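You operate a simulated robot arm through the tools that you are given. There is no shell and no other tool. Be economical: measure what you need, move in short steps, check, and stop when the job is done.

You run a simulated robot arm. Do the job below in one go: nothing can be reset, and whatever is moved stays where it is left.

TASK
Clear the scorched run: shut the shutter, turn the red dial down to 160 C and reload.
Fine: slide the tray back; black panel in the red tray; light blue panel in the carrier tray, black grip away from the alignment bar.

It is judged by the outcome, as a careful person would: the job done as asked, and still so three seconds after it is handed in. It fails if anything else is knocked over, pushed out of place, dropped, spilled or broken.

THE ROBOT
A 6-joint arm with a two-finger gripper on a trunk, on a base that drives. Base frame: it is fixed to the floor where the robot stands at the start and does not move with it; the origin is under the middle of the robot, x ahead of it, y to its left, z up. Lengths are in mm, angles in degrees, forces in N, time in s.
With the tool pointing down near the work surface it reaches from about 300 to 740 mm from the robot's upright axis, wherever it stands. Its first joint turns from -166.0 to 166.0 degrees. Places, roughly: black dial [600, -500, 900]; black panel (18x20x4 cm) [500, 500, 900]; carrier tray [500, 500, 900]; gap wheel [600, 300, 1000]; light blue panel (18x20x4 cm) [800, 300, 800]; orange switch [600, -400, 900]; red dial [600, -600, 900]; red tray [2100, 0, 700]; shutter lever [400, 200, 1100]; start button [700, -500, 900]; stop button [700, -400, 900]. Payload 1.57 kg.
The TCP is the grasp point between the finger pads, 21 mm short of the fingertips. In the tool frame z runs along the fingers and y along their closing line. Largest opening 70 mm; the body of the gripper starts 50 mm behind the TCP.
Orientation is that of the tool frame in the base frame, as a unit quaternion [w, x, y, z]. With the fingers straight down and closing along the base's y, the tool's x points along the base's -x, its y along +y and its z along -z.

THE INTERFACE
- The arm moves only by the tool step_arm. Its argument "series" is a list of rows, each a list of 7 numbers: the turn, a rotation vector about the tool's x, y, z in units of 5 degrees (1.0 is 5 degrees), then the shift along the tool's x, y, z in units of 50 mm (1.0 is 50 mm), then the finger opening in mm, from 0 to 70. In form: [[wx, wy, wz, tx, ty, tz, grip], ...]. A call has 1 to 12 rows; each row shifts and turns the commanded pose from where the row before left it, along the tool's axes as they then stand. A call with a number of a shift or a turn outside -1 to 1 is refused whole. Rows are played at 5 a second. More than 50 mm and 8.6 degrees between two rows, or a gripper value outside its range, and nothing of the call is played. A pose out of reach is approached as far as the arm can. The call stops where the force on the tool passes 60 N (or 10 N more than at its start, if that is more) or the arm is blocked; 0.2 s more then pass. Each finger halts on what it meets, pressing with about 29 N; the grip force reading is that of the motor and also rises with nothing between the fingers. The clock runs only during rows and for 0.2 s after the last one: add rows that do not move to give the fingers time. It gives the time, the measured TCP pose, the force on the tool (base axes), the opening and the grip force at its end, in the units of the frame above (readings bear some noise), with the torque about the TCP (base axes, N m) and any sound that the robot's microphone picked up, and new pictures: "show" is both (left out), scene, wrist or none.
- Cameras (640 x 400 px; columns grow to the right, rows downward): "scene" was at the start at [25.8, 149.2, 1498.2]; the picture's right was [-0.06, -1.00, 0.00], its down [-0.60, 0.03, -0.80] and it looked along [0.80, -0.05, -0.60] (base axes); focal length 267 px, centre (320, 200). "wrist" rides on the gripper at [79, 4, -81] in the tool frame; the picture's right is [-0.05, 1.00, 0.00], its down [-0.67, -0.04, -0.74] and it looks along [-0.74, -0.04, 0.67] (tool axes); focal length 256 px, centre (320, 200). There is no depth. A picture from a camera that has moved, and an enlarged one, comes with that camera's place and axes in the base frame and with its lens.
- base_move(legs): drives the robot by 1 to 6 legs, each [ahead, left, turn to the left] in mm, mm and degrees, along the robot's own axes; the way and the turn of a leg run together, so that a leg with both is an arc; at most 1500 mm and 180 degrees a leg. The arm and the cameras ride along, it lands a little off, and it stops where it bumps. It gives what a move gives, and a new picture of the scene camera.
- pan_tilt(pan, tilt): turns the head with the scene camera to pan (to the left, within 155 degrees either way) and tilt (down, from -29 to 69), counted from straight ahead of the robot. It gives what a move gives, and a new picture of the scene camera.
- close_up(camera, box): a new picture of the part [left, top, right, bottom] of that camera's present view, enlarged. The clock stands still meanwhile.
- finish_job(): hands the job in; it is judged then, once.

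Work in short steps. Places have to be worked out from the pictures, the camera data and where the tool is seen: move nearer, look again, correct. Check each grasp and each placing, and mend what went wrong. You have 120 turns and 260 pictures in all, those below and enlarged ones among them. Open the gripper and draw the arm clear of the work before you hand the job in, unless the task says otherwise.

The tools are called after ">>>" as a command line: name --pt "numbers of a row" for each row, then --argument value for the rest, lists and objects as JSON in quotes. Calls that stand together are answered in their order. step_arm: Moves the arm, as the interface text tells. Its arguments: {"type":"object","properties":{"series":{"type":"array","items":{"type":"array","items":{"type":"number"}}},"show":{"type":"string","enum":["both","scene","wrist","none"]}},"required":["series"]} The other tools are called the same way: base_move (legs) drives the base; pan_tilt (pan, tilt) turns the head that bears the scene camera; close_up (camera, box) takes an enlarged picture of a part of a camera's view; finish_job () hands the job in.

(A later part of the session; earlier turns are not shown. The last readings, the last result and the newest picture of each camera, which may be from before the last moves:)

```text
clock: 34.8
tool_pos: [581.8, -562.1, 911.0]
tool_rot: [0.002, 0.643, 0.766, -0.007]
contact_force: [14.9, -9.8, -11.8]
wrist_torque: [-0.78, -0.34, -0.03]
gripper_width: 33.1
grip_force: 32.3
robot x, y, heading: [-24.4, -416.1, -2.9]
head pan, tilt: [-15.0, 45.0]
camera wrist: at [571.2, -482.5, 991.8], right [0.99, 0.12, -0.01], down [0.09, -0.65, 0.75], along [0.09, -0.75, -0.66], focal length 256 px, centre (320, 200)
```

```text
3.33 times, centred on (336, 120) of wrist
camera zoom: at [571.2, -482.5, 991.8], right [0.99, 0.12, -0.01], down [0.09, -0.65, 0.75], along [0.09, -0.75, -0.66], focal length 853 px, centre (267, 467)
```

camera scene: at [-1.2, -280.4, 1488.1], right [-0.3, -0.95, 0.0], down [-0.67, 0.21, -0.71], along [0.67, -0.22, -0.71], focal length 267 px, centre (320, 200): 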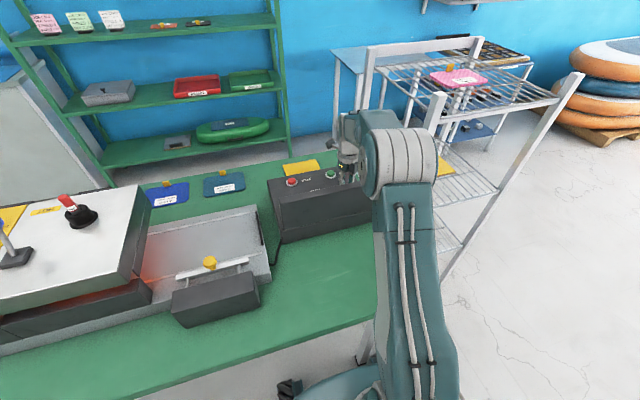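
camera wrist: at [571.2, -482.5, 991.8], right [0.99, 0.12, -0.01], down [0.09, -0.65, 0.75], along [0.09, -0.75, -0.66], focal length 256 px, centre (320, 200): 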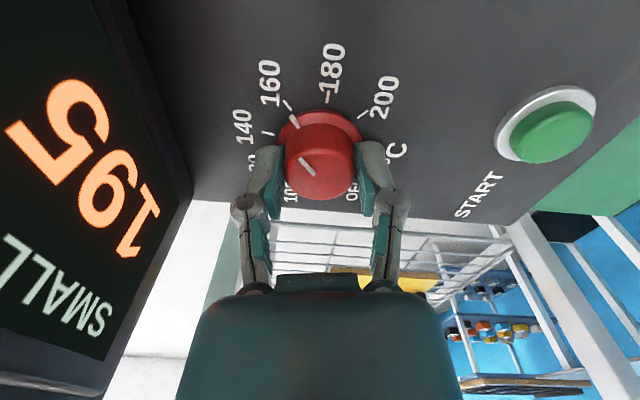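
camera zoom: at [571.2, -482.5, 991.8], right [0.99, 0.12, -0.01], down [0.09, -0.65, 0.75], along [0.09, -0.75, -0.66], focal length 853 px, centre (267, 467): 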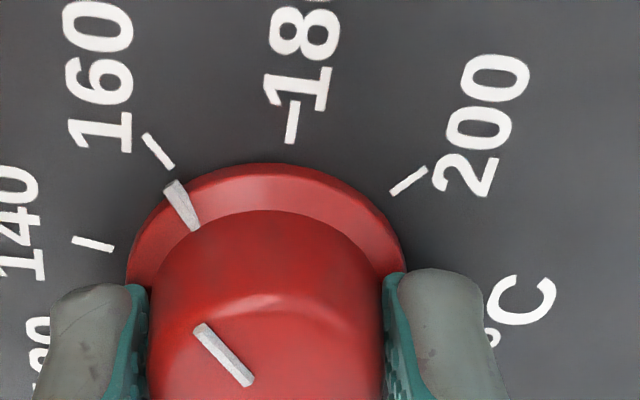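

The pointer lines up with 160 and the display is falling (195). I release, rise and verify.

>>> step_arm --pt "0 0 0 0 0 0 60" --pt "0 0 0 0 0 0 60" --pt "0 0 0 0 0 -0.6 60" --pt "0 0 0 0 0 -0.8 60" --pt "0 0 0 0.5 -0.3 -0.6 60" --pt "0 0 0 0 0 0 60" --show "none"

>>> close_up --camera "wrist" --box '[260, 40, 452, 160]'

```text
clock: 36.2
tool_pos: [560.8, -538.5, 1010.7]
tool_rot: [0.001, 0.643, 0.766, -0.005]
contact_force: [-0.1, -0.1, -0.8]
wrist_torque: [0.0, 0.03, 0.01]
gripper_width: 60.0
grip_force: 0.0
robot x, y, heading: [-21.6, -414.8, -2.7]
head pan, tilt: [-15.0, 45.0]
```

```text
3.33 times, centred on (356, 100) of wrist
camera zoom: at [551.2, -458.3, 1092.1], right [0.99, 0.12, -0.01], down [0.09, -0.65, 0.75], along [0.09, -0.75, -0.66], focal length 853 px, centre (200, 533)
```

zoom: 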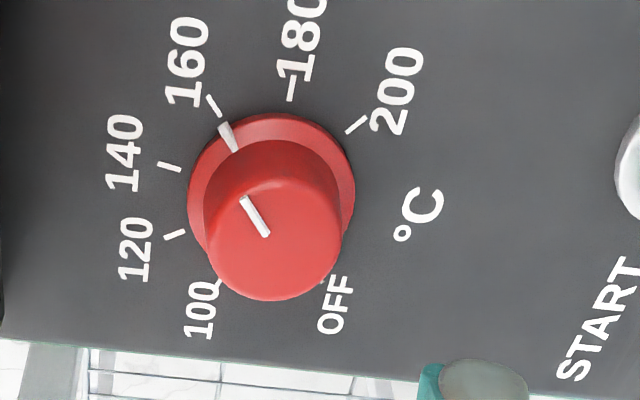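

The dial is set at 160. I retract the arm high and compact, then survey the way round the table for the drive to the far side.

>>> step_arm --pt "0 0 0 0 0 -1 40" --pt "0 0 0 0 0 -1 40" --pt "0 0 -1 0 0 -1 40" --pt "0 0 -1 0 -0.9 -0.4 40" --pt "0 0 -1 0 -0.9 0 40" --pt "0 0 -1 0 -0.9 0 40" --pt "0 0 -1 0 -0.9 0 40" --pt "0 0 -1 0 0 0 40" --pt "0 0 -1 0 0 0 40" --pt "0 0 -1 0 0 0 40" --pt "0 0 -1 0 0 0 40" --pt "0 0 -1 0 0 0 40" --show "none"

>>> pan_tilt --pan -60 --tilt 30

>>> pan_tilt --pan 75 --tilt 30

```text
clock: 38.8
tool_pos: [395.5, -604.3, 1181.6]
tool_rot: [-0.002, 0.258, 0.966, -0.006]
contact_force: [-0.2, 0.6, 0.5]
wrist_torque: [0.02, 0.01, 0.04]
gripper_width: 39.8
grip_force: 0.1
robot x, y, heading: [-23.1, -414.0, -2.6]
head pan, tilt: [-15.0, 45.0]
```

```text
clock: 39.9
tool_pos: [396.3, -605.7, 1183.1]
tool_rot: [-0.001, 0.259, 0.966, -0.006]
contact_force: [0.2, -0.2, -0.3]
wrist_torque: [0.02, 0.0, -0.02]
gripper_width: 40.0
grip_force: 0.1
robot x, y, heading: [-25.3, -411.9, -2.7]
head pan, tilt: [-60.0, 30.0]
camera scene: at [-38.0, -336.1, 1510.8], right [-0.89, -0.46, 0.0], down [-0.23, 0.44, -0.87], along [0.4, -0.77, -0.5], focal length 267 px, centre (320, 200)
```

scene: 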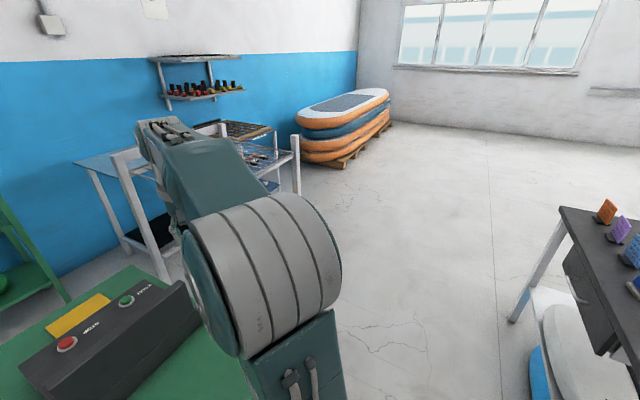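

```text
clock: 42.0
tool_pos: [396.2, -604.7, 1183.5]
tool_rot: [-0.001, 0.258, 0.966, -0.006]
contact_force: [0.3, -0.3, -0.5]
wrist_torque: [0.02, 0.02, 0.0]
gripper_width: 40.0
grip_force: 0.0
robot x, y, heading: [-23.4, -417.3, -2.7]
head pan, tilt: [75.0, 30.0]
camera scene: at [-52.3, -169.6, 1510.5], right [0.95, -0.3, 0.0], down [-0.15, -0.48, -0.86], along [0.26, 0.82, -0.5], focal length 267 px, centre (320, 200)
```

scene: 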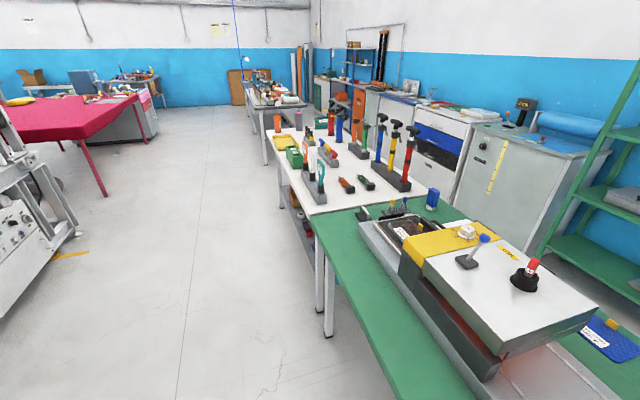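

Right side looks open beyond the wire rack. I drive right about 900 mm and look at the passage.

>>> base_move --legs '[[0, -900, 2.7]]'

>>> pan_tilt --pan 20 --tilt 30

```text
clock: 46.8
tool_pos: [385.9, -1480.5, 1181.1]
tool_rot: [-0.001, 0.239, 0.971, -0.007]
contact_force: [0.0, -0.1, -0.2]
wrist_torque: [-0.03, -0.01, 0.02]
gripper_width: 39.9
grip_force: 0.0
robot x, y, heading: [-40.0, -1309.5, -0.2]
head pan, tilt: [75.0, 30.0]
camera scene: at [-78.5, -1064.5, 1508.7], right [0.96, -0.26, 0.0], down [-0.13, -0.48, -0.86], along [0.23, 0.83, -0.5], focal length 267 px, centre (320, 200)
```

scene: 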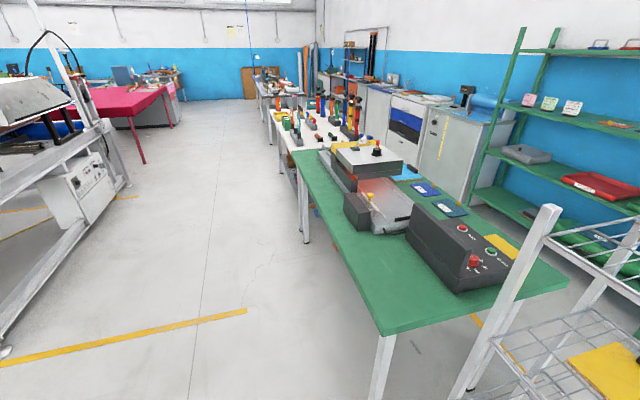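

```text
clock: 48.0
tool_pos: [386.8, -1483.2, 1180.2]
tool_rot: [-0.001, 0.24, 0.971, -0.006]
contact_force: [0.5, -0.1, 0.0]
wrist_torque: [-0.01, -0.05, 0.02]
gripper_width: 39.9
grip_force: 0.1
robot x, y, heading: [-42.1, -1307.3, -0.5]
head pan, tilt: [20.0, 30.0]
camera scene: at [-17.3, -1125.2, 1509.3], right [0.34, -0.94, 0.0], down [-0.47, -0.17, -0.87], along [0.81, 0.29, -0.5], focal length 267 px, centre (320, 200)
```

scene: 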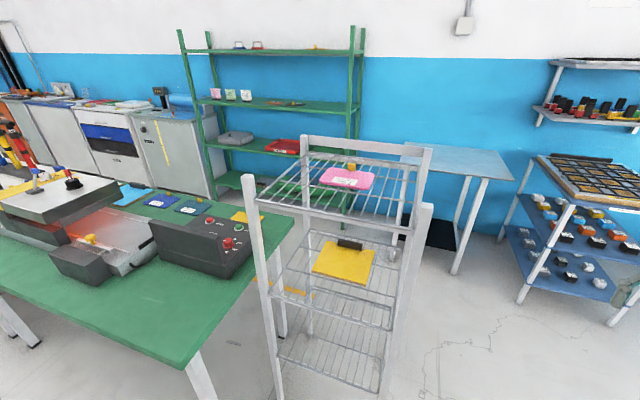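

The passage to the far aisle runs right of the rack, then between rack and small table. I look down to learn the base footprint.

>>> pan_tilt --pan -90 --tilt 69

>>> pan_tilt --pan -20 --tilt 45

```text
clock: 49.9
tool_pos: [386.0, -1482.9, 1180.7]
tool_rot: [-0.001, 0.24, 0.971, -0.005]
contact_force: [-0.2, 0.7, -0.2]
wrist_torque: [-0.01, 0.02, 0.01]
gripper_width: 39.9
grip_force: 0.1
robot x, y, heading: [-41.8, -1310.7, -0.1]
head pan, tilt: [-90.0, 68.8]
camera scene: at [-102.9, -1211.4, 1457.9], right [-1.0, 0.01, 0.0], down [0.0, 0.93, -0.36], along [0.0, -0.36, -0.93], focal length 267 px, centre (320, 200)
```

scene: 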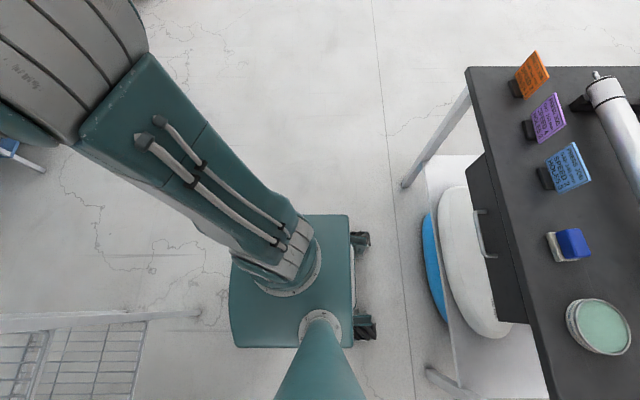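

```text
clock: 51.3
tool_pos: [386.2, -1483.4, 1180.9]
tool_rot: [-0.001, 0.24, 0.971, -0.005]
contact_force: [-0.5, 0.6, 0.5]
wrist_torque: [-0.01, 0.01, 0.02]
gripper_width: 39.6
grip_force: 0.0
robot x, y, heading: [-41.2, -1310.3, -0.3]
head pan, tilt: [-20.0, 45.0]
camera scene: at [-26.3, -1183.7, 1486.7], right [-0.35, -0.94, 0.0], down [-0.66, 0.25, -0.71], along [0.66, -0.25, -0.71], focal length 267 px, centre (320, 200)
```

scene: 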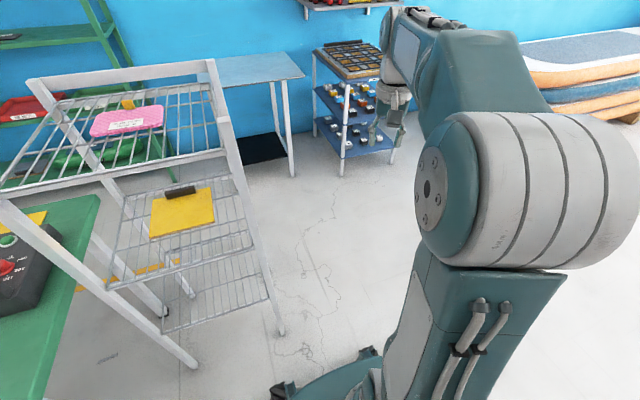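

Base spans roughly ±310 by ±250 mm. I drive clear right of the rack, then ahead to x ≈ 1250.

>>> base_move --legs '[[0, -330, 0.3], [1280, 0, 0]]'

>>> pan_tilt --pan 45 --tilt 45

```text
clock: 59.5
tool_pos: [1662.1, -1800.3, 1180.8]
tool_rot: [-0.001, 0.235, 0.972, -0.005]
contact_force: [0.8, 0.6, 1.0]
wrist_torque: [0.0, -0.02, -0.02]
gripper_width: 39.8
grip_force: 0.0
robot x, y, heading: [1230.5, -1631.0, 0.3]
head pan, tilt: [-20.0, 45.0]
camera scene: at [1246.0, -1505.2, 1486.7], right [-0.34, -0.94, 0.0], down [-0.67, 0.24, -0.71], along [0.66, -0.24, -0.71], focal length 267 px, centre (320, 200)
```

scene: 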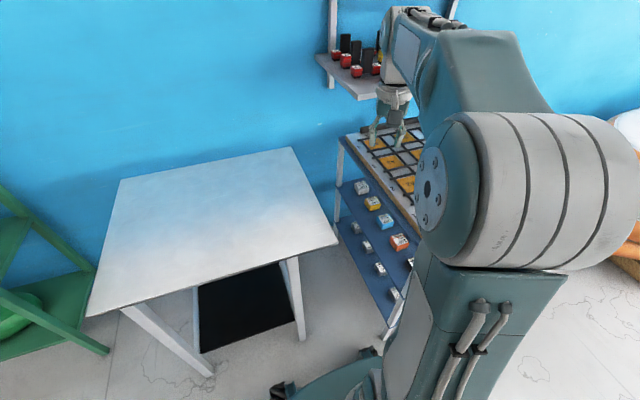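

```text
clock: 60.8
tool_pos: [1662.0, -1800.7, 1181.3]
tool_rot: [-0.002, 0.235, 0.972, -0.004]
contact_force: [0.5, -0.3, -0.5]
wrist_torque: [0.02, 0.0, -0.01]
gripper_width: 40.0
grip_force: 0.1
robot x, y, heading: [1233.1, -1632.0, 0.3]
head pan, tilt: [45.0, 45.0]
camera scene: at [1226.7, -1419.9, 1486.7], right [0.71, -0.7, 0.0], down [-0.5, -0.5, -0.71], along [0.5, 0.5, -0.71], focal length 267 px, centre (320, 200)
```

scene: 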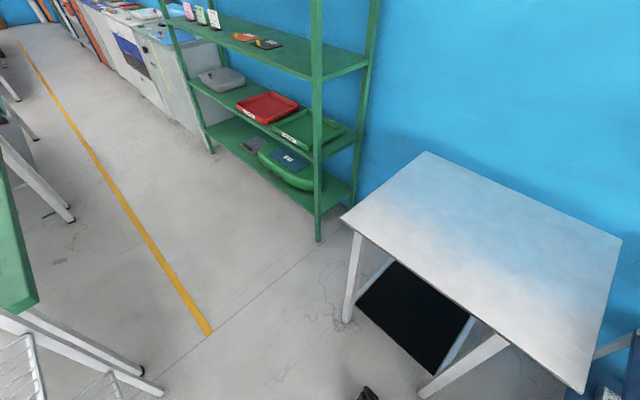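

Clear: small table edge at x≈1705, shelf front at x≈2000 with about 430 mm between its boards. I turn left 90°, strafe to x≈1395 and drive up the aisle.

>>> base_move --legs '[[0, 0, 90], [0, -165, 0]]'

>>> base_move --legs '[[1000, 0, 0]]'

```text
clock: 66.1
tool_pos: [1562.4, -1200.2, 1180.6]
tool_rot: [0.004, -0.521, 0.854, -0.006]
contact_force: [0.7, 0.5, 0.2]
wrist_torque: [0.0, 0.01, 0.01]
gripper_width: 40.0
grip_force: 0.1
robot x, y, heading: [1394.1, -1629.1, 90.1]
head pan, tilt: [45.0, 45.0]
camera scene: at [1177.5, -1633.0, 1486.1], right [0.71, 0.71, 0.0], down [0.5, -0.5, -0.7], along [-0.5, 0.5, -0.71], focal length 267 px, centre (320, 200)
```

scene: 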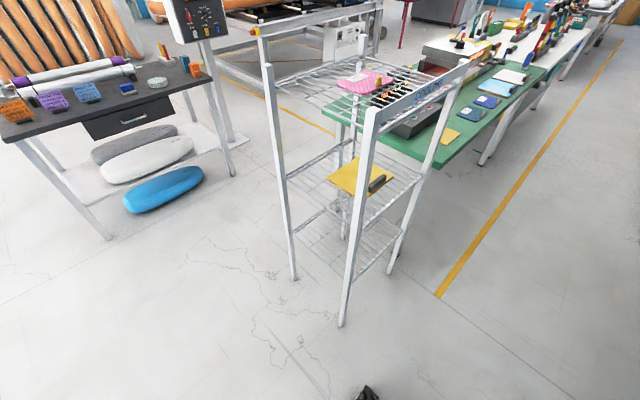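

```text
clock: 71.4
tool_pos: [1557.3, -178.2, 1179.1]
tool_rot: [0.003, -0.525, 0.851, -0.004]
contact_force: [0.7, 0.5, -0.1]
wrist_torque: [0.01, 0.01, -0.02]
gripper_width: 39.9
grip_force: 0.0
robot x, y, heading: [1388.3, -608.1, 90.7]
head pan, tilt: [45.0, 45.0]
camera scene: at [1175.4, -614.2, 1486.7], right [0.7, 0.71, 0.0], down [0.51, -0.5, -0.71], along [-0.5, 0.49, -0.71], focal length 267 px, centre (320, 200)
```

scene: 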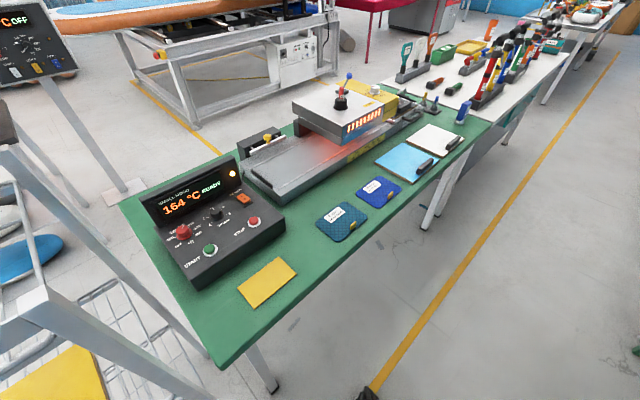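

I'm in the aisle behind the table; display reads 164 °C and READY. I enlarge the machine from this side.

>>> close_up --camera "scene" --box '[240, 60, 480, 210]'

>>> close_up --camera "scene" --box '[120, 150, 312, 270]'

```text
2.67 times, centred on (360, 135) of scene
camera zoom: at [1175.4, -614.2, 1486.7], right [0.7, 0.71, 0.0], down [0.51, -0.5, -0.71], along [-0.5, 0.49, -0.71], focal length 713 px, centre (213, 373)
```

zoom: 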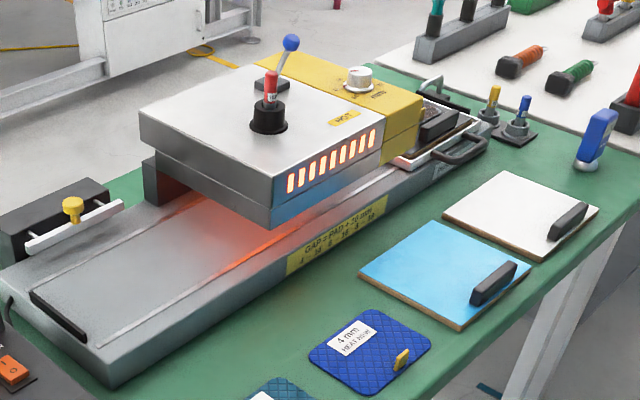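

```text
3.33 times, centred on (216, 210) of scene
camera zoom: at [1175.4, -614.2, 1486.7], right [0.7, 0.71, 0.0], down [0.51, -0.5, -0.71], along [-0.5, 0.49, -0.71], focal length 891 px, centre (667, 167)
```

zoom: 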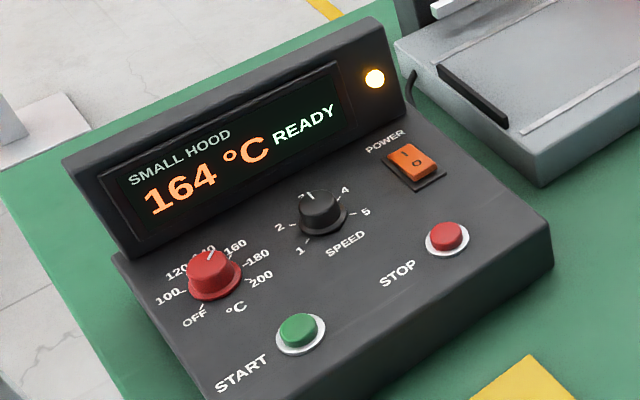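

The lever stays in its far position, and the dial/temperature are right. I continue up the aisle and turn to face the table.

>>> base_move --legs '[[1000, 0, 0], [0, 0, 89.5]]'

>>> pan_tilt --pan 0 --tilt 40

```text
clock: 80.5
tool_pos: [943.0, 563.8, 1180.1]
tool_rot: [-0.006, 0.975, -0.222, 0.002]
contact_force: [0.6, -0.4, 0.1]
wrist_torque: [0.0, -0.01, -0.02]
gripper_width: 39.9
grip_force: 0.1
robot x, y, heading: [1374.3, 404.0, -178.4]
head pan, tilt: [45.0, 45.0]
camera scene: at [1382.1, 191.6, 1486.7], right [-0.73, 0.69, 0.0], down [0.49, 0.51, -0.71], along [-0.48, -0.51, -0.71], focal length 267 px, centre (320, 200)
```

scene: 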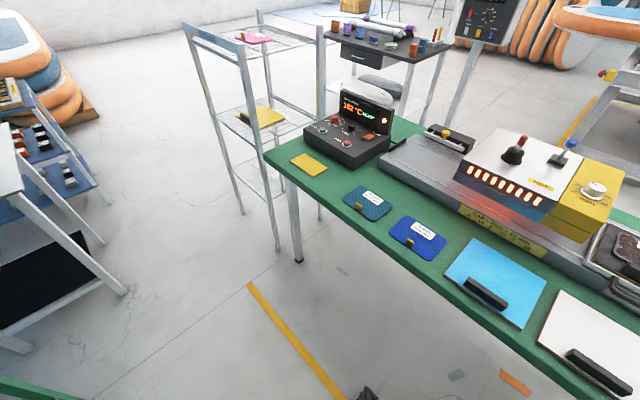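

```text
clock: 81.6
tool_pos: [942.5, 563.1, 1180.2]
tool_rot: [-0.005, 0.975, -0.222, 0.002]
contact_force: [-0.2, -0.1, 0.5]
wrist_torque: [0.03, 0.0, -0.01]
gripper_width: 39.8
grip_force: 0.1
robot x, y, heading: [1380.6, 398.5, -178.4]
head pan, tilt: [0.0, 40.0]
camera scene: at [1353.0, 248.3, 1493.9], right [-0.03, 1.0, 0.0], down [0.64, 0.02, -0.77], along [-0.77, -0.02, -0.64], focal length 267 px, centre (320, 200)
```

scene: 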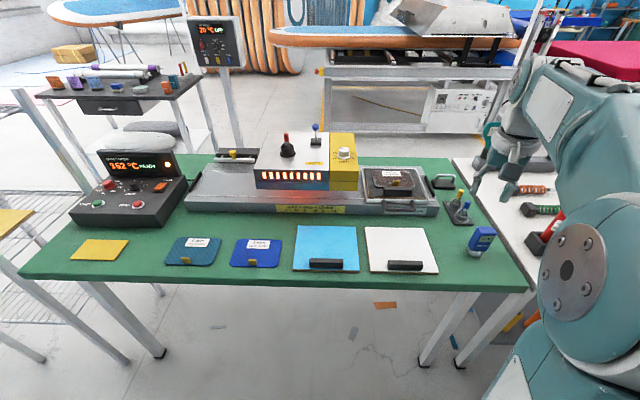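

I face the table from the back, with everything laid out clearly. I enlarge the panels and the tray.

>>> close_up --camera "scene" --box '[280, 125, 472, 245]'

>>> close_up --camera "scene" --box '[280, 210, 460, 290]'

```text
3.33 times, centred on (376, 185) of scene
camera zoom: at [1353.0, 248.3, 1493.9], right [-0.03, 1.0, 0.0], down [0.64, 0.02, -0.77], along [-0.77, -0.02, -0.64], focal length 891 px, centre (133, 250)
```

zoom: 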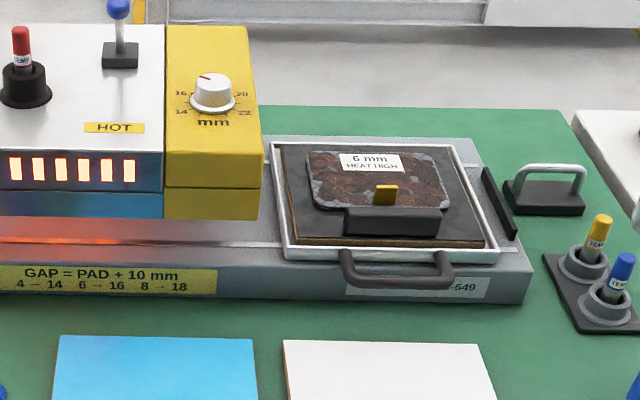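

```text
3.56 times, centred on (370, 250) of scene
camera zoom: at [1353.0, 248.3, 1493.9], right [-0.03, 1.0, 0.0], down [0.64, 0.02, -0.77], along [-0.77, -0.02, -0.64], focal length 950 px, centre (142, 22)
```

zoom: 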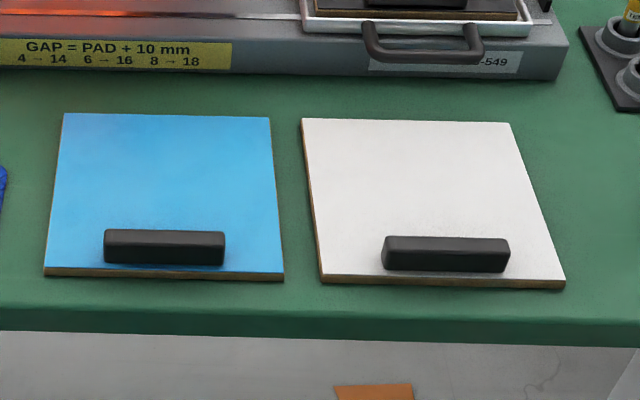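

Grip bars sit on top of the plates near their +x edges; tray's black panel grip is near (590, 507). I drive closer to the table.

>>> base_move --legs '[[180, 0, -1.6]]'

```text
clock: 83.1
tool_pos: [766.2, 571.3, 1180.0]
tool_rot: [-0.005, 0.972, -0.234, 0.003]
contact_force: [1.0, 0.1, 1.1]
wrist_torque: [0.01, -0.01, 0.0]
gripper_width: 40.1
grip_force: 0.0
robot x, y, heading: [1197.0, 401.0, -179.6]
head pan, tilt: [0.0, 40.0]
camera scene: at [1169.5, 245.9, 1493.9], right [0.0, 1.0, 0.0], down [0.64, 0.0, -0.77], along [-0.77, 0.0, -0.64], focal length 267 px, centre (320, 200)
```

scene: 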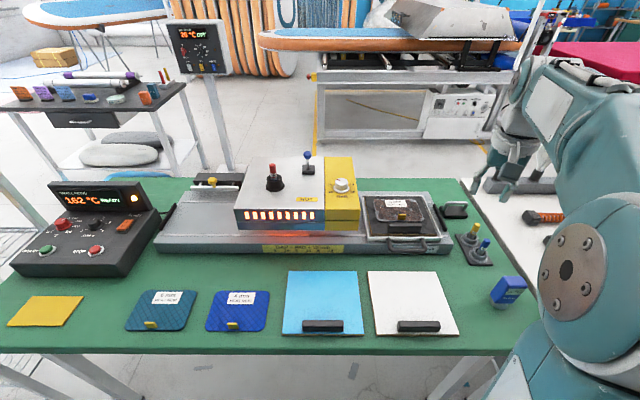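

I turn the tool so its fingers close along x (camera on the -y side), then move above the black panel's grip.

>>> step_arm --pt "0 0 1 0 0 0 60" --pt "0 0 1 0 0 0 60" --pt "0 0 1 0 0 0 60" --pt "0 0 1 0 0 0 60" --pt "0 0 1 0 0 0 60" --pt "0 0 1 0 0 0 60" --pt "0 0 1 0 0 0 60" --pt "0 0 1 0 0 0 60" --pt "0 0 1 0 0 0 60" --pt "0 0 1 0 0 0 60" --pt "0 0 1 0 0 0 60" --pt "0 0 1 0 0 0 60" --show "none"

>>> step_arm --pt "0 0 0.6 0.3 0.8 0 60" --pt "0 0 0 0.3 0.8 0 60" --pt "0 0 0 0.3 0.8 0.4 60" --pt "0 0 0 0.3 0.8 0.4 60" --pt "0 0 0 0 0 0.8 60" --pt "0 0 0 0 0 0 60" --show "both"

```text
clock: 85.7
tool_pos: [767.6, 570.5, 1181.0]
tool_rot: [-0.005, 0.724, -0.689, -0.001]
contact_force: [-0.1, -0.2, 0.5]
wrist_torque: [0.02, 0.02, -0.01]
gripper_width: 60.1
grip_force: 0.0
robot x, y, heading: [1198.9, 404.3, -179.8]
head pan, tilt: [0.0, 40.0]
```

```text
clock: 87.1
tool_pos: [608.2, 508.1, 1099.3]
tool_rot: [0.005, -0.707, 0.708, 0.001]
contact_force: [-0.2, -0.4, -1.1]
wrist_torque: [-0.03, 0.0, 0.01]
gripper_width: 59.7
grip_force: 0.2
robot x, y, heading: [1199.7, 404.4, -179.7]
head pan, tilt: [0.0, 40.0]
camera scene: at [1168.5, 245.8, 1493.9], right [0.0, 1.0, 0.0], down [0.64, 0.0, -0.77], along [-0.77, 0.0, -0.64], focal length 267 px, centre (320, 200)
camera wrist: at [603.2, 429.4, 1181.0], right [-1.0, 0.06, 0.0], down [0.03, 0.66, 0.75], along [0.04, 0.75, -0.66], focal length 256 px, centre (320, 200)
```

scene: 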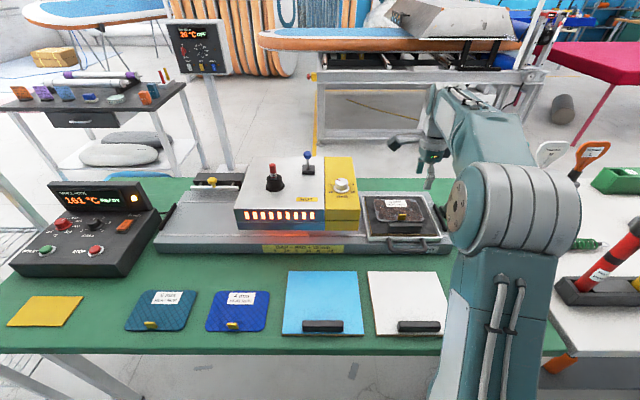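
wrist: 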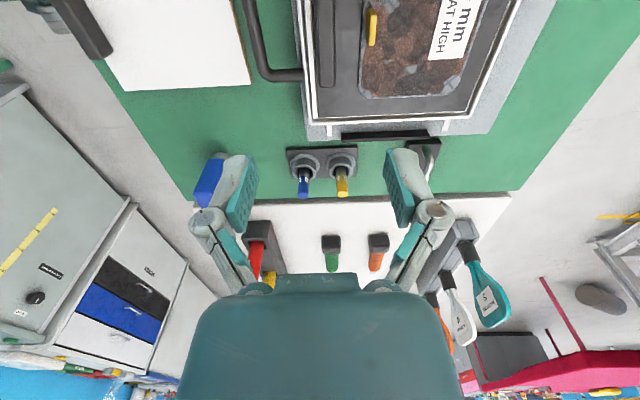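

The grip bar is centred near x = 603, y = 507, about 20 mm thick. I narrow the fingers to 38 mm and descend over it.

>>> step_arm --pt "0 0 0 0 0.09 0.8 38" --pt "0 0 0 0 0 0.8 38" --pt "0 0 0 0 0 0.8 38" --pt "0 0 0 0 0 0.6 38" --pt "0 0 0 0 0 0 38" --show "both"

>>> close_up --camera "wrist" --box '[220, 60, 420, 185]'

>>> close_up --camera "scene" --box '[340, 160, 468, 240]'

```text
clock: 88.3
tool_pos: [605.0, 513.2, 947.8]
tool_rot: [0.005, -0.707, 0.707, 0.001]
contact_force: [0.2, 0.5, 0.4]
wrist_torque: [-0.02, 0.01, -0.01]
gripper_width: 38.1
grip_force: 0.0
robot x, y, heading: [1197.8, 404.0, -179.9]
head pan, tilt: [0.0, 40.0]
camera scene: at [1168.5, 245.9, 1493.9], right [0.0, 1.0, 0.0], down [0.64, 0.0, -0.77], along [-0.77, 0.0, -0.64], focal length 267 px, centre (320, 200)
camera wrist: at [598.8, 433.9, 1030.2], right [-1.0, 0.05, -0.01], down [0.03, 0.66, 0.75], along [0.04, 0.75, -0.66], focal length 256 px, centre (320, 200)
```

scene: 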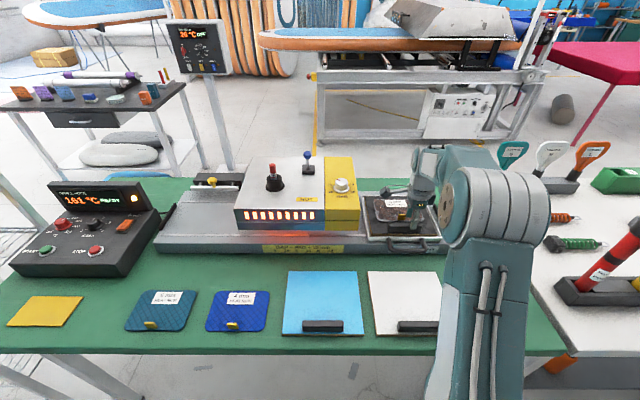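
wrist: 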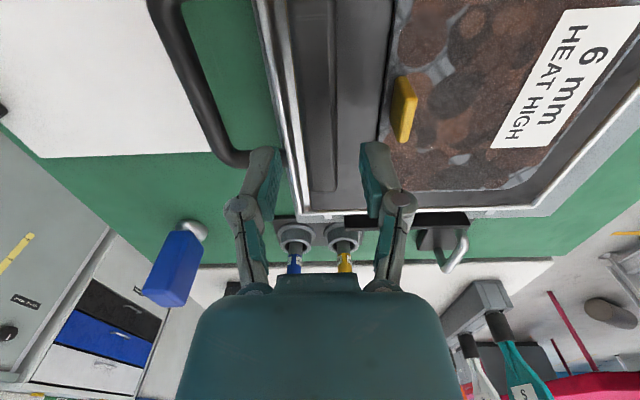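

```text
3.20 times, centred on (320, 122) of wrist
camera zoom: at [598.8, 433.9, 1030.2], right [-1.0, 0.05, -0.01], down [0.03, 0.66, 0.75], along [0.04, 0.75, -0.66], focal length 819 px, centre (320, 448)
```

zoom: 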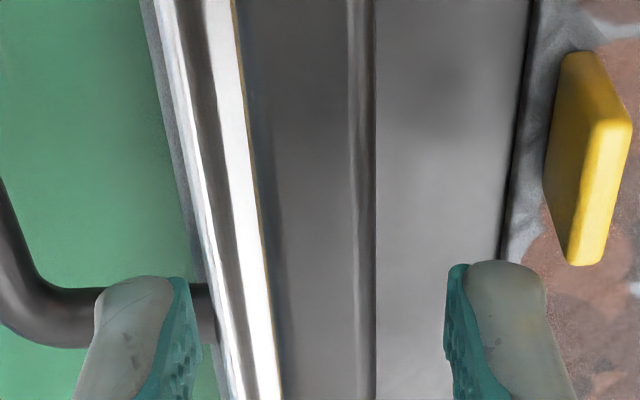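

```text
5.00 times, centred on (404, 200) of scene
camera zoom: at [1168.5, 245.9, 1493.9], right [0.0, 1.0, 0.0], down [0.64, 0.0, -0.77], along [-0.77, 0.0, -0.64], focal length 1336 px, centre (-100, 200)
```

zoom: 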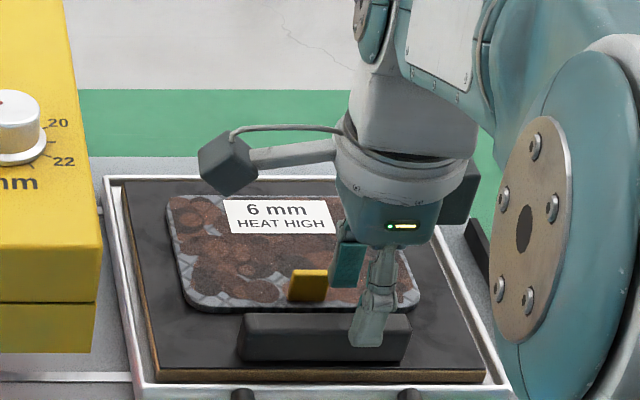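

Alignment across the bar is good; along it I am about 20 mm off-centre toward +y. I shift 16 mm toward -y and lower gradually while watching the force.

>>> step_arm --pt "0 0 0 0.32 0.02 0 38" --pt "0 0 0 0 0 0.3 38" --pt "0 0 0 0 0 0.14 38" --pt "0 0 0 0 0 0 38" --show "wrist"

>>> close_up --camera "scene" --box '[340, 170, 452, 240]'

```text
clock: 89.3
tool_pos: [604.8, 496.4, 928.7]
tool_rot: [0.005, -0.706, 0.708, 0.001]
contact_force: [0.2, -0.3, 0.0]
wrist_torque: [0.01, -0.01, 0.0]
gripper_width: 37.8
grip_force: 0.0
robot x, y, heading: [1196.5, 403.9, -179.8]
head pan, tilt: [0.0, 40.0]
camera wrist: at [598.1, 416.3, 1009.1], right [-1.0, 0.05, -0.01], down [0.03, 0.66, 0.75], along [0.04, 0.75, -0.66], focal length 256 px, centre (320, 200)
```

wrist: 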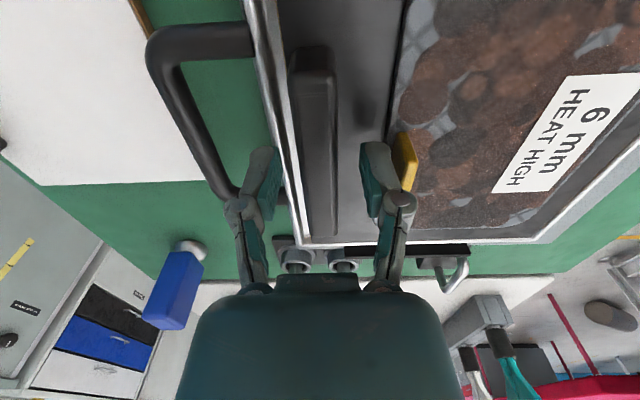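

```text
5.71 times, centred on (396, 205) of scene
camera zoom: at [1168.5, 245.8, 1493.9], right [0.0, 1.0, 0.0], down [0.64, 0.0, -0.77], along [-0.77, 0.0, -0.64], focal length 1527 px, centre (-114, 171)
```

zoom: 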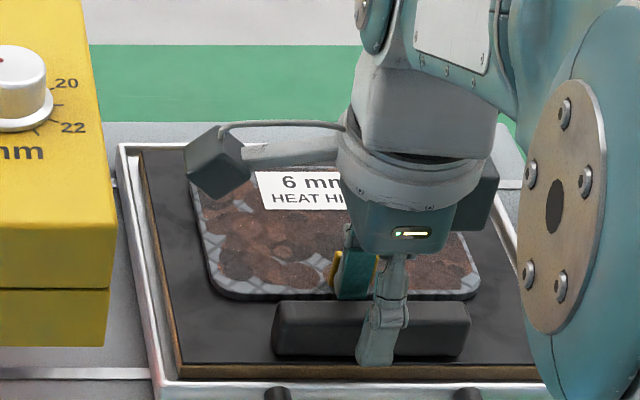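

The tips are about 3 mm above the plate, with the bar between the pads. I lower 2 mm and close.

>>> step_arm --pt "0 0 0 0 0 0 34" --pt "0 0 0 0 0 0.04 30" --pt "0 0 0 0 0 0 5" --pt "0 0 0 0 0 0 5" --pt "0 0 0 0 0 0 5" --show "wrist"

```text
clock: 90.5
tool_pos: [604.5, 496.9, 925.2]
tool_rot: [0.004, -0.706, 0.708, 0.001]
contact_force: [0.4, -0.5, 6.5]
wrist_torque: [-0.12, 0.0, -0.02]
gripper_width: 17.8
grip_force: 29.2
robot x, y, heading: [1195.9, 401.9, -179.9]
head pan, tilt: [0.0, 40.0]
camera wrist: at [598.2, 416.6, 1007.5], right [-1.0, 0.06, 0.0], down [0.03, 0.66, 0.75], along [0.04, 0.75, -0.66], focal length 256 px, centre (320, 200)
```

wrist: 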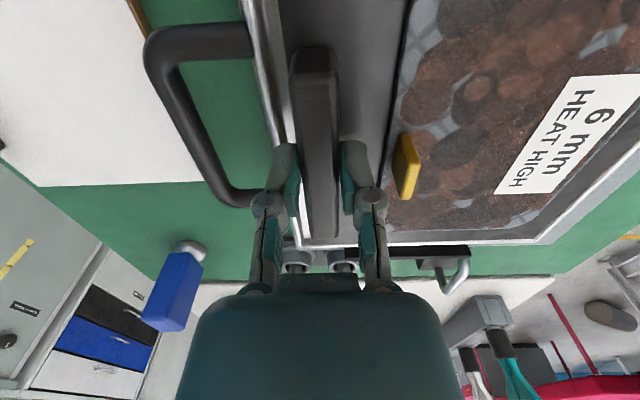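

Held at 17.8 mm. While the panel still sits in the tray, I use it to slide the tray gently toward the +y stop, watching the force.

>>> step_arm --pt "0 0 0 -0.1 0 0 5" --pt "0 0 0 -0.1 0 0 5" --pt "0 0 0 -0.1 0 0 5" --pt "0 0 0 0 0 0 5" --show "both"

```text
clock: 91.5
tool_pos: [601.4, 509.7, 924.8]
tool_rot: [-0.006, 0.707, -0.707, -0.001]
contact_force: [-1.8, -22.7, 5.4]
wrist_torque: [-0.4, 0.04, 0.04]
gripper_width: 18.1
grip_force: 29.6
robot x, y, heading: [1197.0, 399.0, -179.6]
head pan, tilt: [0.0, 40.0]
camera scene: at [1169.0, 239.9, 1493.3], right [0.0, 1.0, 0.0], down [0.64, 0.01, -0.77], along [-0.77, 0.0, -0.64], focal length 267 px, centre (320, 200)
camera wrist: at [596.1, 429.4, 1006.2], right [-1.0, 0.05, -0.01], down [0.03, 0.66, 0.75], along [0.04, 0.75, -0.66], focal length 256 px, centre (320, 200)
```

scene: 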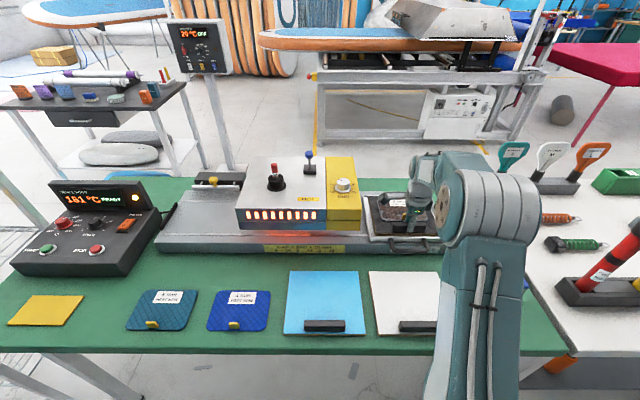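
wrist: 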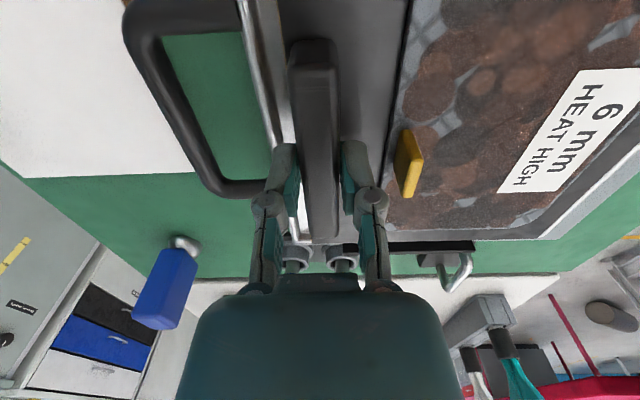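

The tray appears to have followed by about 12 mm, now with 23 N resistance. I check the gap to the stop.

>>> close_up --camera "wrist" --box '[360, 150, 560, 275]'

>>> close_up --camera "scene" --box '[350, 180, 478, 260]'

```text
3.20 times, centred on (460, 212) of wrist
camera zoom: at [596.1, 429.4, 1006.2], right [-1.0, 0.05, -0.01], down [0.03, 0.66, 0.75], along [0.04, 0.75, -0.66], focal length 819 px, centre (-128, 160)
```

zoom: 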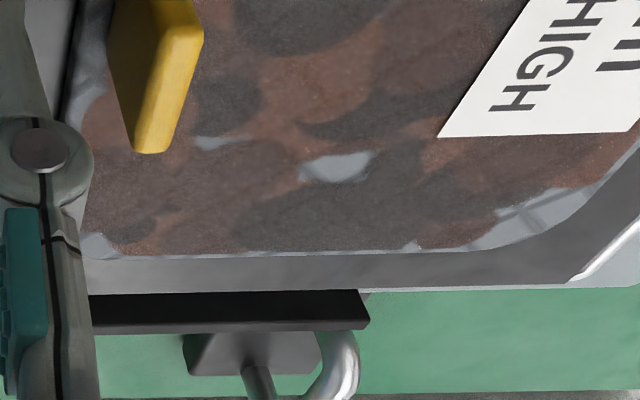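

```text
5.00 times, centred on (414, 220) of scene
camera zoom: at [1169.0, 239.9, 1493.3], right [0.0, 1.0, 0.0], down [0.64, 0.01, -0.77], along [-0.77, 0.0, -0.64], focal length 1336 px, centre (-150, 100)
```

zoom: 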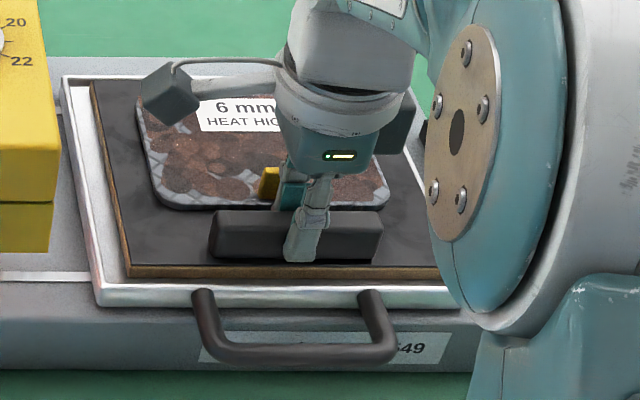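

The panel only shifted within the tray; the tray itself I'll slide later by its handle. I relieve the side force and lift the panel slightly.

>>> step_arm --pt "0 0 0 0.12 0 0 5" --pt "0 0 0 0 0 -0.2 5" --pt "0 0 0 0 0 -0.2 5" --pt "0 0 0 0 0 -0.4 5" --pt "0 0 0 0 0 0 5" --show "both"

```text
clock: 92.7
tool_pos: [603.7, 504.8, 964.7]
tool_rot: [0.005, -0.706, 0.708, 0.0]
contact_force: [-0.5, 0.4, -3.0]
wrist_torque: [0.01, -0.21, 0.03]
gripper_width: 17.5
grip_force: 29.2
robot x, y, heading: [1200.7, 401.9, -179.4]
head pan, tilt: [0.0, 40.0]
camera scene: at [1168.3, 245.8, 1493.9], right [0.0, 1.0, 0.0], down [0.64, 0.0, -0.76], along [-0.76, 0.0, -0.64], focal length 267 px, centre (320, 200)
camera wrist: at [597.9, 424.9, 1045.5], right [-1.0, 0.05, -0.01], down [0.03, 0.66, 0.75], along [0.04, 0.75, -0.66], focal length 256 px, centre (320, 200)
```

scene: 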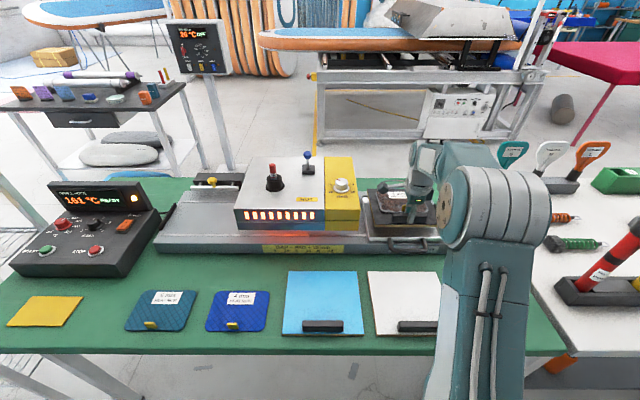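
wrist: 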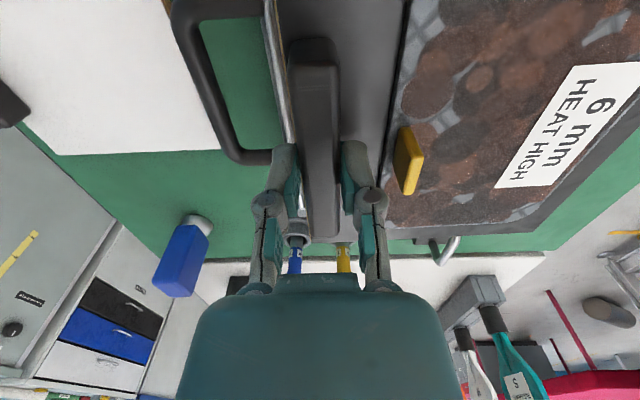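

It lifted cleanly and level (about 3 N). I raise it further and bring it nearer the robot before turning.

>>> step_arm --pt "0 0 0 0 0 -0.8 5" --pt "0 0 0 0 0 -0.8 5" --pt "0 0 0 0 0 -0.8 5" --pt "0 0 0 0 -0.6 -0.2 5" --pt "0 0 0 0.2 -0.8 0 5" --pt "0 0 0 0.4 -0.8 0 5" --pt "0 0 0 0.4 -0.8 0 5" --pt "0 0 0 0.4 -0.6 0 5" --pt "0 0 0 0 -0.4 0 5" --pt "0 0 0 0 0 0 5" --show "both"

>>> close_up --camera "scene" --box '[340, 150, 468, 270]'

```text
clock: 94.9
tool_pos: [803.3, 432.0, 1094.5]
tool_rot: [0.005, -0.706, 0.708, 0.002]
contact_force: [-0.8, -0.4, -2.5]
wrist_torque: [0.0, -0.22, 0.01]
gripper_width: 18.0
grip_force: 28.8
robot x, y, heading: [1198.9, 399.6, -179.6]
head pan, tilt: [0.0, 40.0]
camera scene: at [1169.6, 245.5, 1493.9], right [0.0, 1.0, 0.0], down [0.64, 0.0, -0.77], along [-0.77, 0.0, -0.64], focal length 267 px, centre (320, 200)
camera wrist: at [797.6, 351.8, 1176.2], right [-1.0, 0.05, -0.01], down [0.03, 0.66, 0.75], along [0.04, 0.75, -0.66], focal length 256 px, centre (320, 200)
```

scene: 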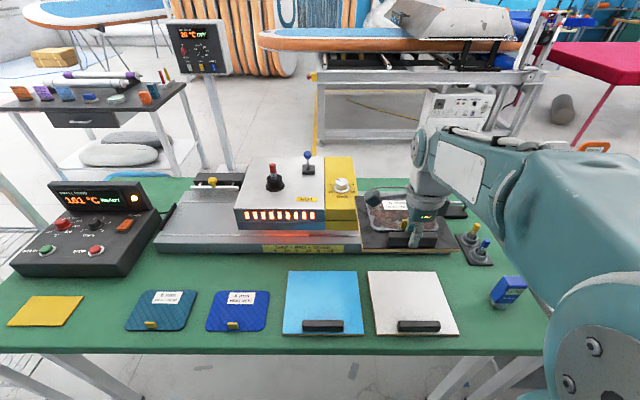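
wrist: 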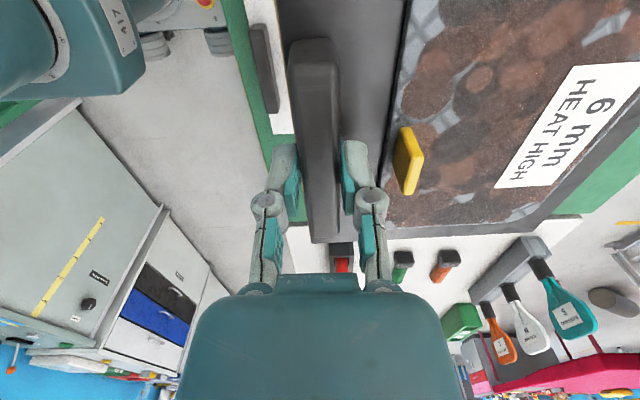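

```text
3.33 times, centred on (404, 210) of scene
camera zoom: at [1169.6, 245.5, 1493.9], right [0.0, 1.0, 0.0], down [0.64, 0.0, -0.77], along [-0.77, 0.0, -0.64], focal length 891 px, centre (40, 167)
```

zoom: 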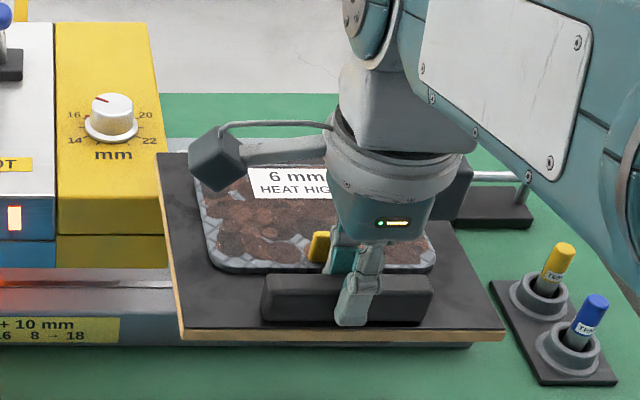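

The panel is secure. I back into the aisle, strafe to the red tray's y and turn to face the shelf.

>>> base_move --legs '[[-160, 0, 0], [0, 430, 0]]'

>>> base_move --legs '[[0, 0, -90], [0, 0, -90]]'

```text
clock: 98.6
tool_pos: [969.9, 7.7, 1094.3]
tool_rot: [0.004, -0.706, 0.708, 0.0]
contact_force: [0.0, 0.2, -3.3]
wrist_torque: [0.01, -0.21, -0.01]
gripper_width: 17.5
grip_force: 29.0
robot x, y, heading: [1365.7, -26.2, 180.1]
head pan, tilt: [0.0, 40.0]
camera scene: at [1336.0, -177.2, 1494.5], right [0.0, 1.0, 0.0], down [0.64, 0.0, -0.77], along [-0.77, 0.0, -0.64], focal length 267 px, centre (320, 200)
```

scene: 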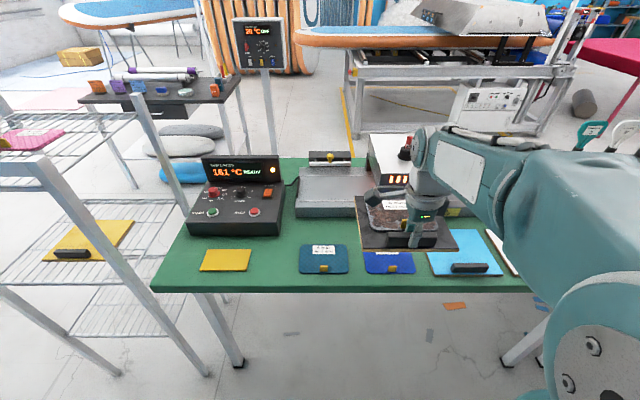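

```text
clock: 106.7
tool_pos: [1758.2, -62.6, 1094.9]
tool_rot: [0.001, 0.712, 0.702, -0.005]
contact_force: [-0.6, -0.1, -3.7]
wrist_torque: [0.03, 0.21, 0.05]
gripper_width: 17.6
grip_force: 28.9
robot x, y, heading: [1364.5, -27.4, -0.6]
head pan, tilt: [0.0, 40.0]
camera scene: at [1390.6, 125.9, 1493.9], right [-0.01, -1.0, 0.0], down [-0.64, 0.01, -0.77], along [0.77, -0.01, -0.64], focal length 267 px, centre (320, 200)
```

scene: 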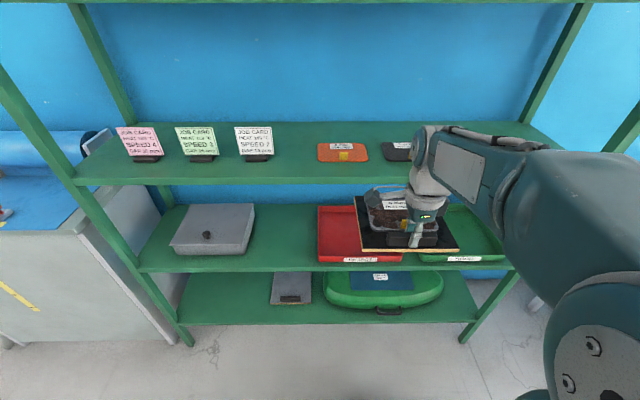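

The red tray spans about x 2020–2300, y -200…125, its board at z≈655 and the board above at ≈1045. I lower the panel in front of the shelf to see how hand and forearm fit into the gap.

>>> step_arm --pt "0 0 0 0 0 0.8 5" --pt "0 0 0 0 0 0.8 5" --pt "0 0 0 0 0 0.8 5" --pt "0 0 0 0 0 0.8 5" --pt "0 0 0 0 0 0.8 5" --pt "0 0 0 0 0 0.8 5" --pt "0 0 0 0 0 0.8 5" --pt "0 0 0 0 0 0.8 5" --pt "0 0 0 0 0 0 5" --show "both"

```text
clock: 108.7
tool_pos: [1756.3, -67.4, 773.4]
tool_rot: [0.001, 0.713, 0.701, -0.006]
contact_force: [0.2, -0.1, -2.9]
wrist_torque: [0.01, 0.18, -0.04]
gripper_width: 17.8
grip_force: 29.0
robot x, y, heading: [1365.1, -31.1, -0.6]
head pan, tilt: [0.0, 40.0]
camera scene: at [1391.3, 125.7, 1493.8], right [-0.01, -1.0, 0.0], down [-0.64, 0.01, -0.77], along [0.77, -0.01, -0.64], focal length 267 px, centre (320, 200)
camera wrist: at [1761.8, 13.9, 855.5], right [1.0, -0.07, -0.01], down [-0.04, -0.66, 0.75], along [-0.06, -0.75, -0.66], focal length 256 px, centre (320, 200)
```

scene: 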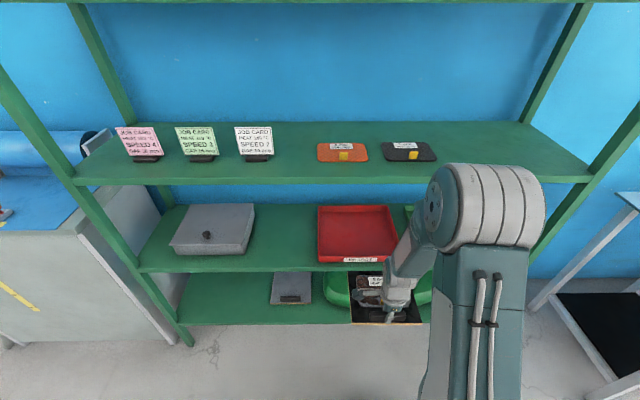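
wrist: 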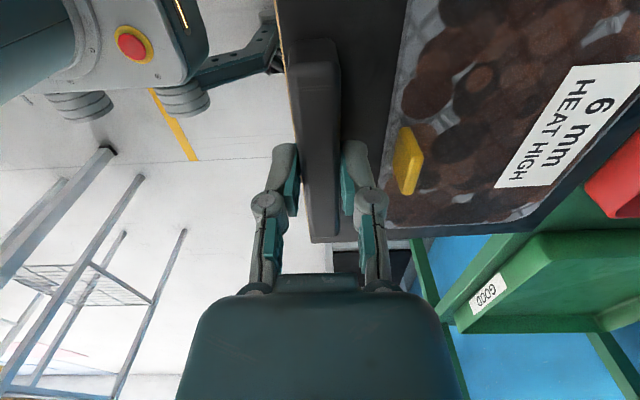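

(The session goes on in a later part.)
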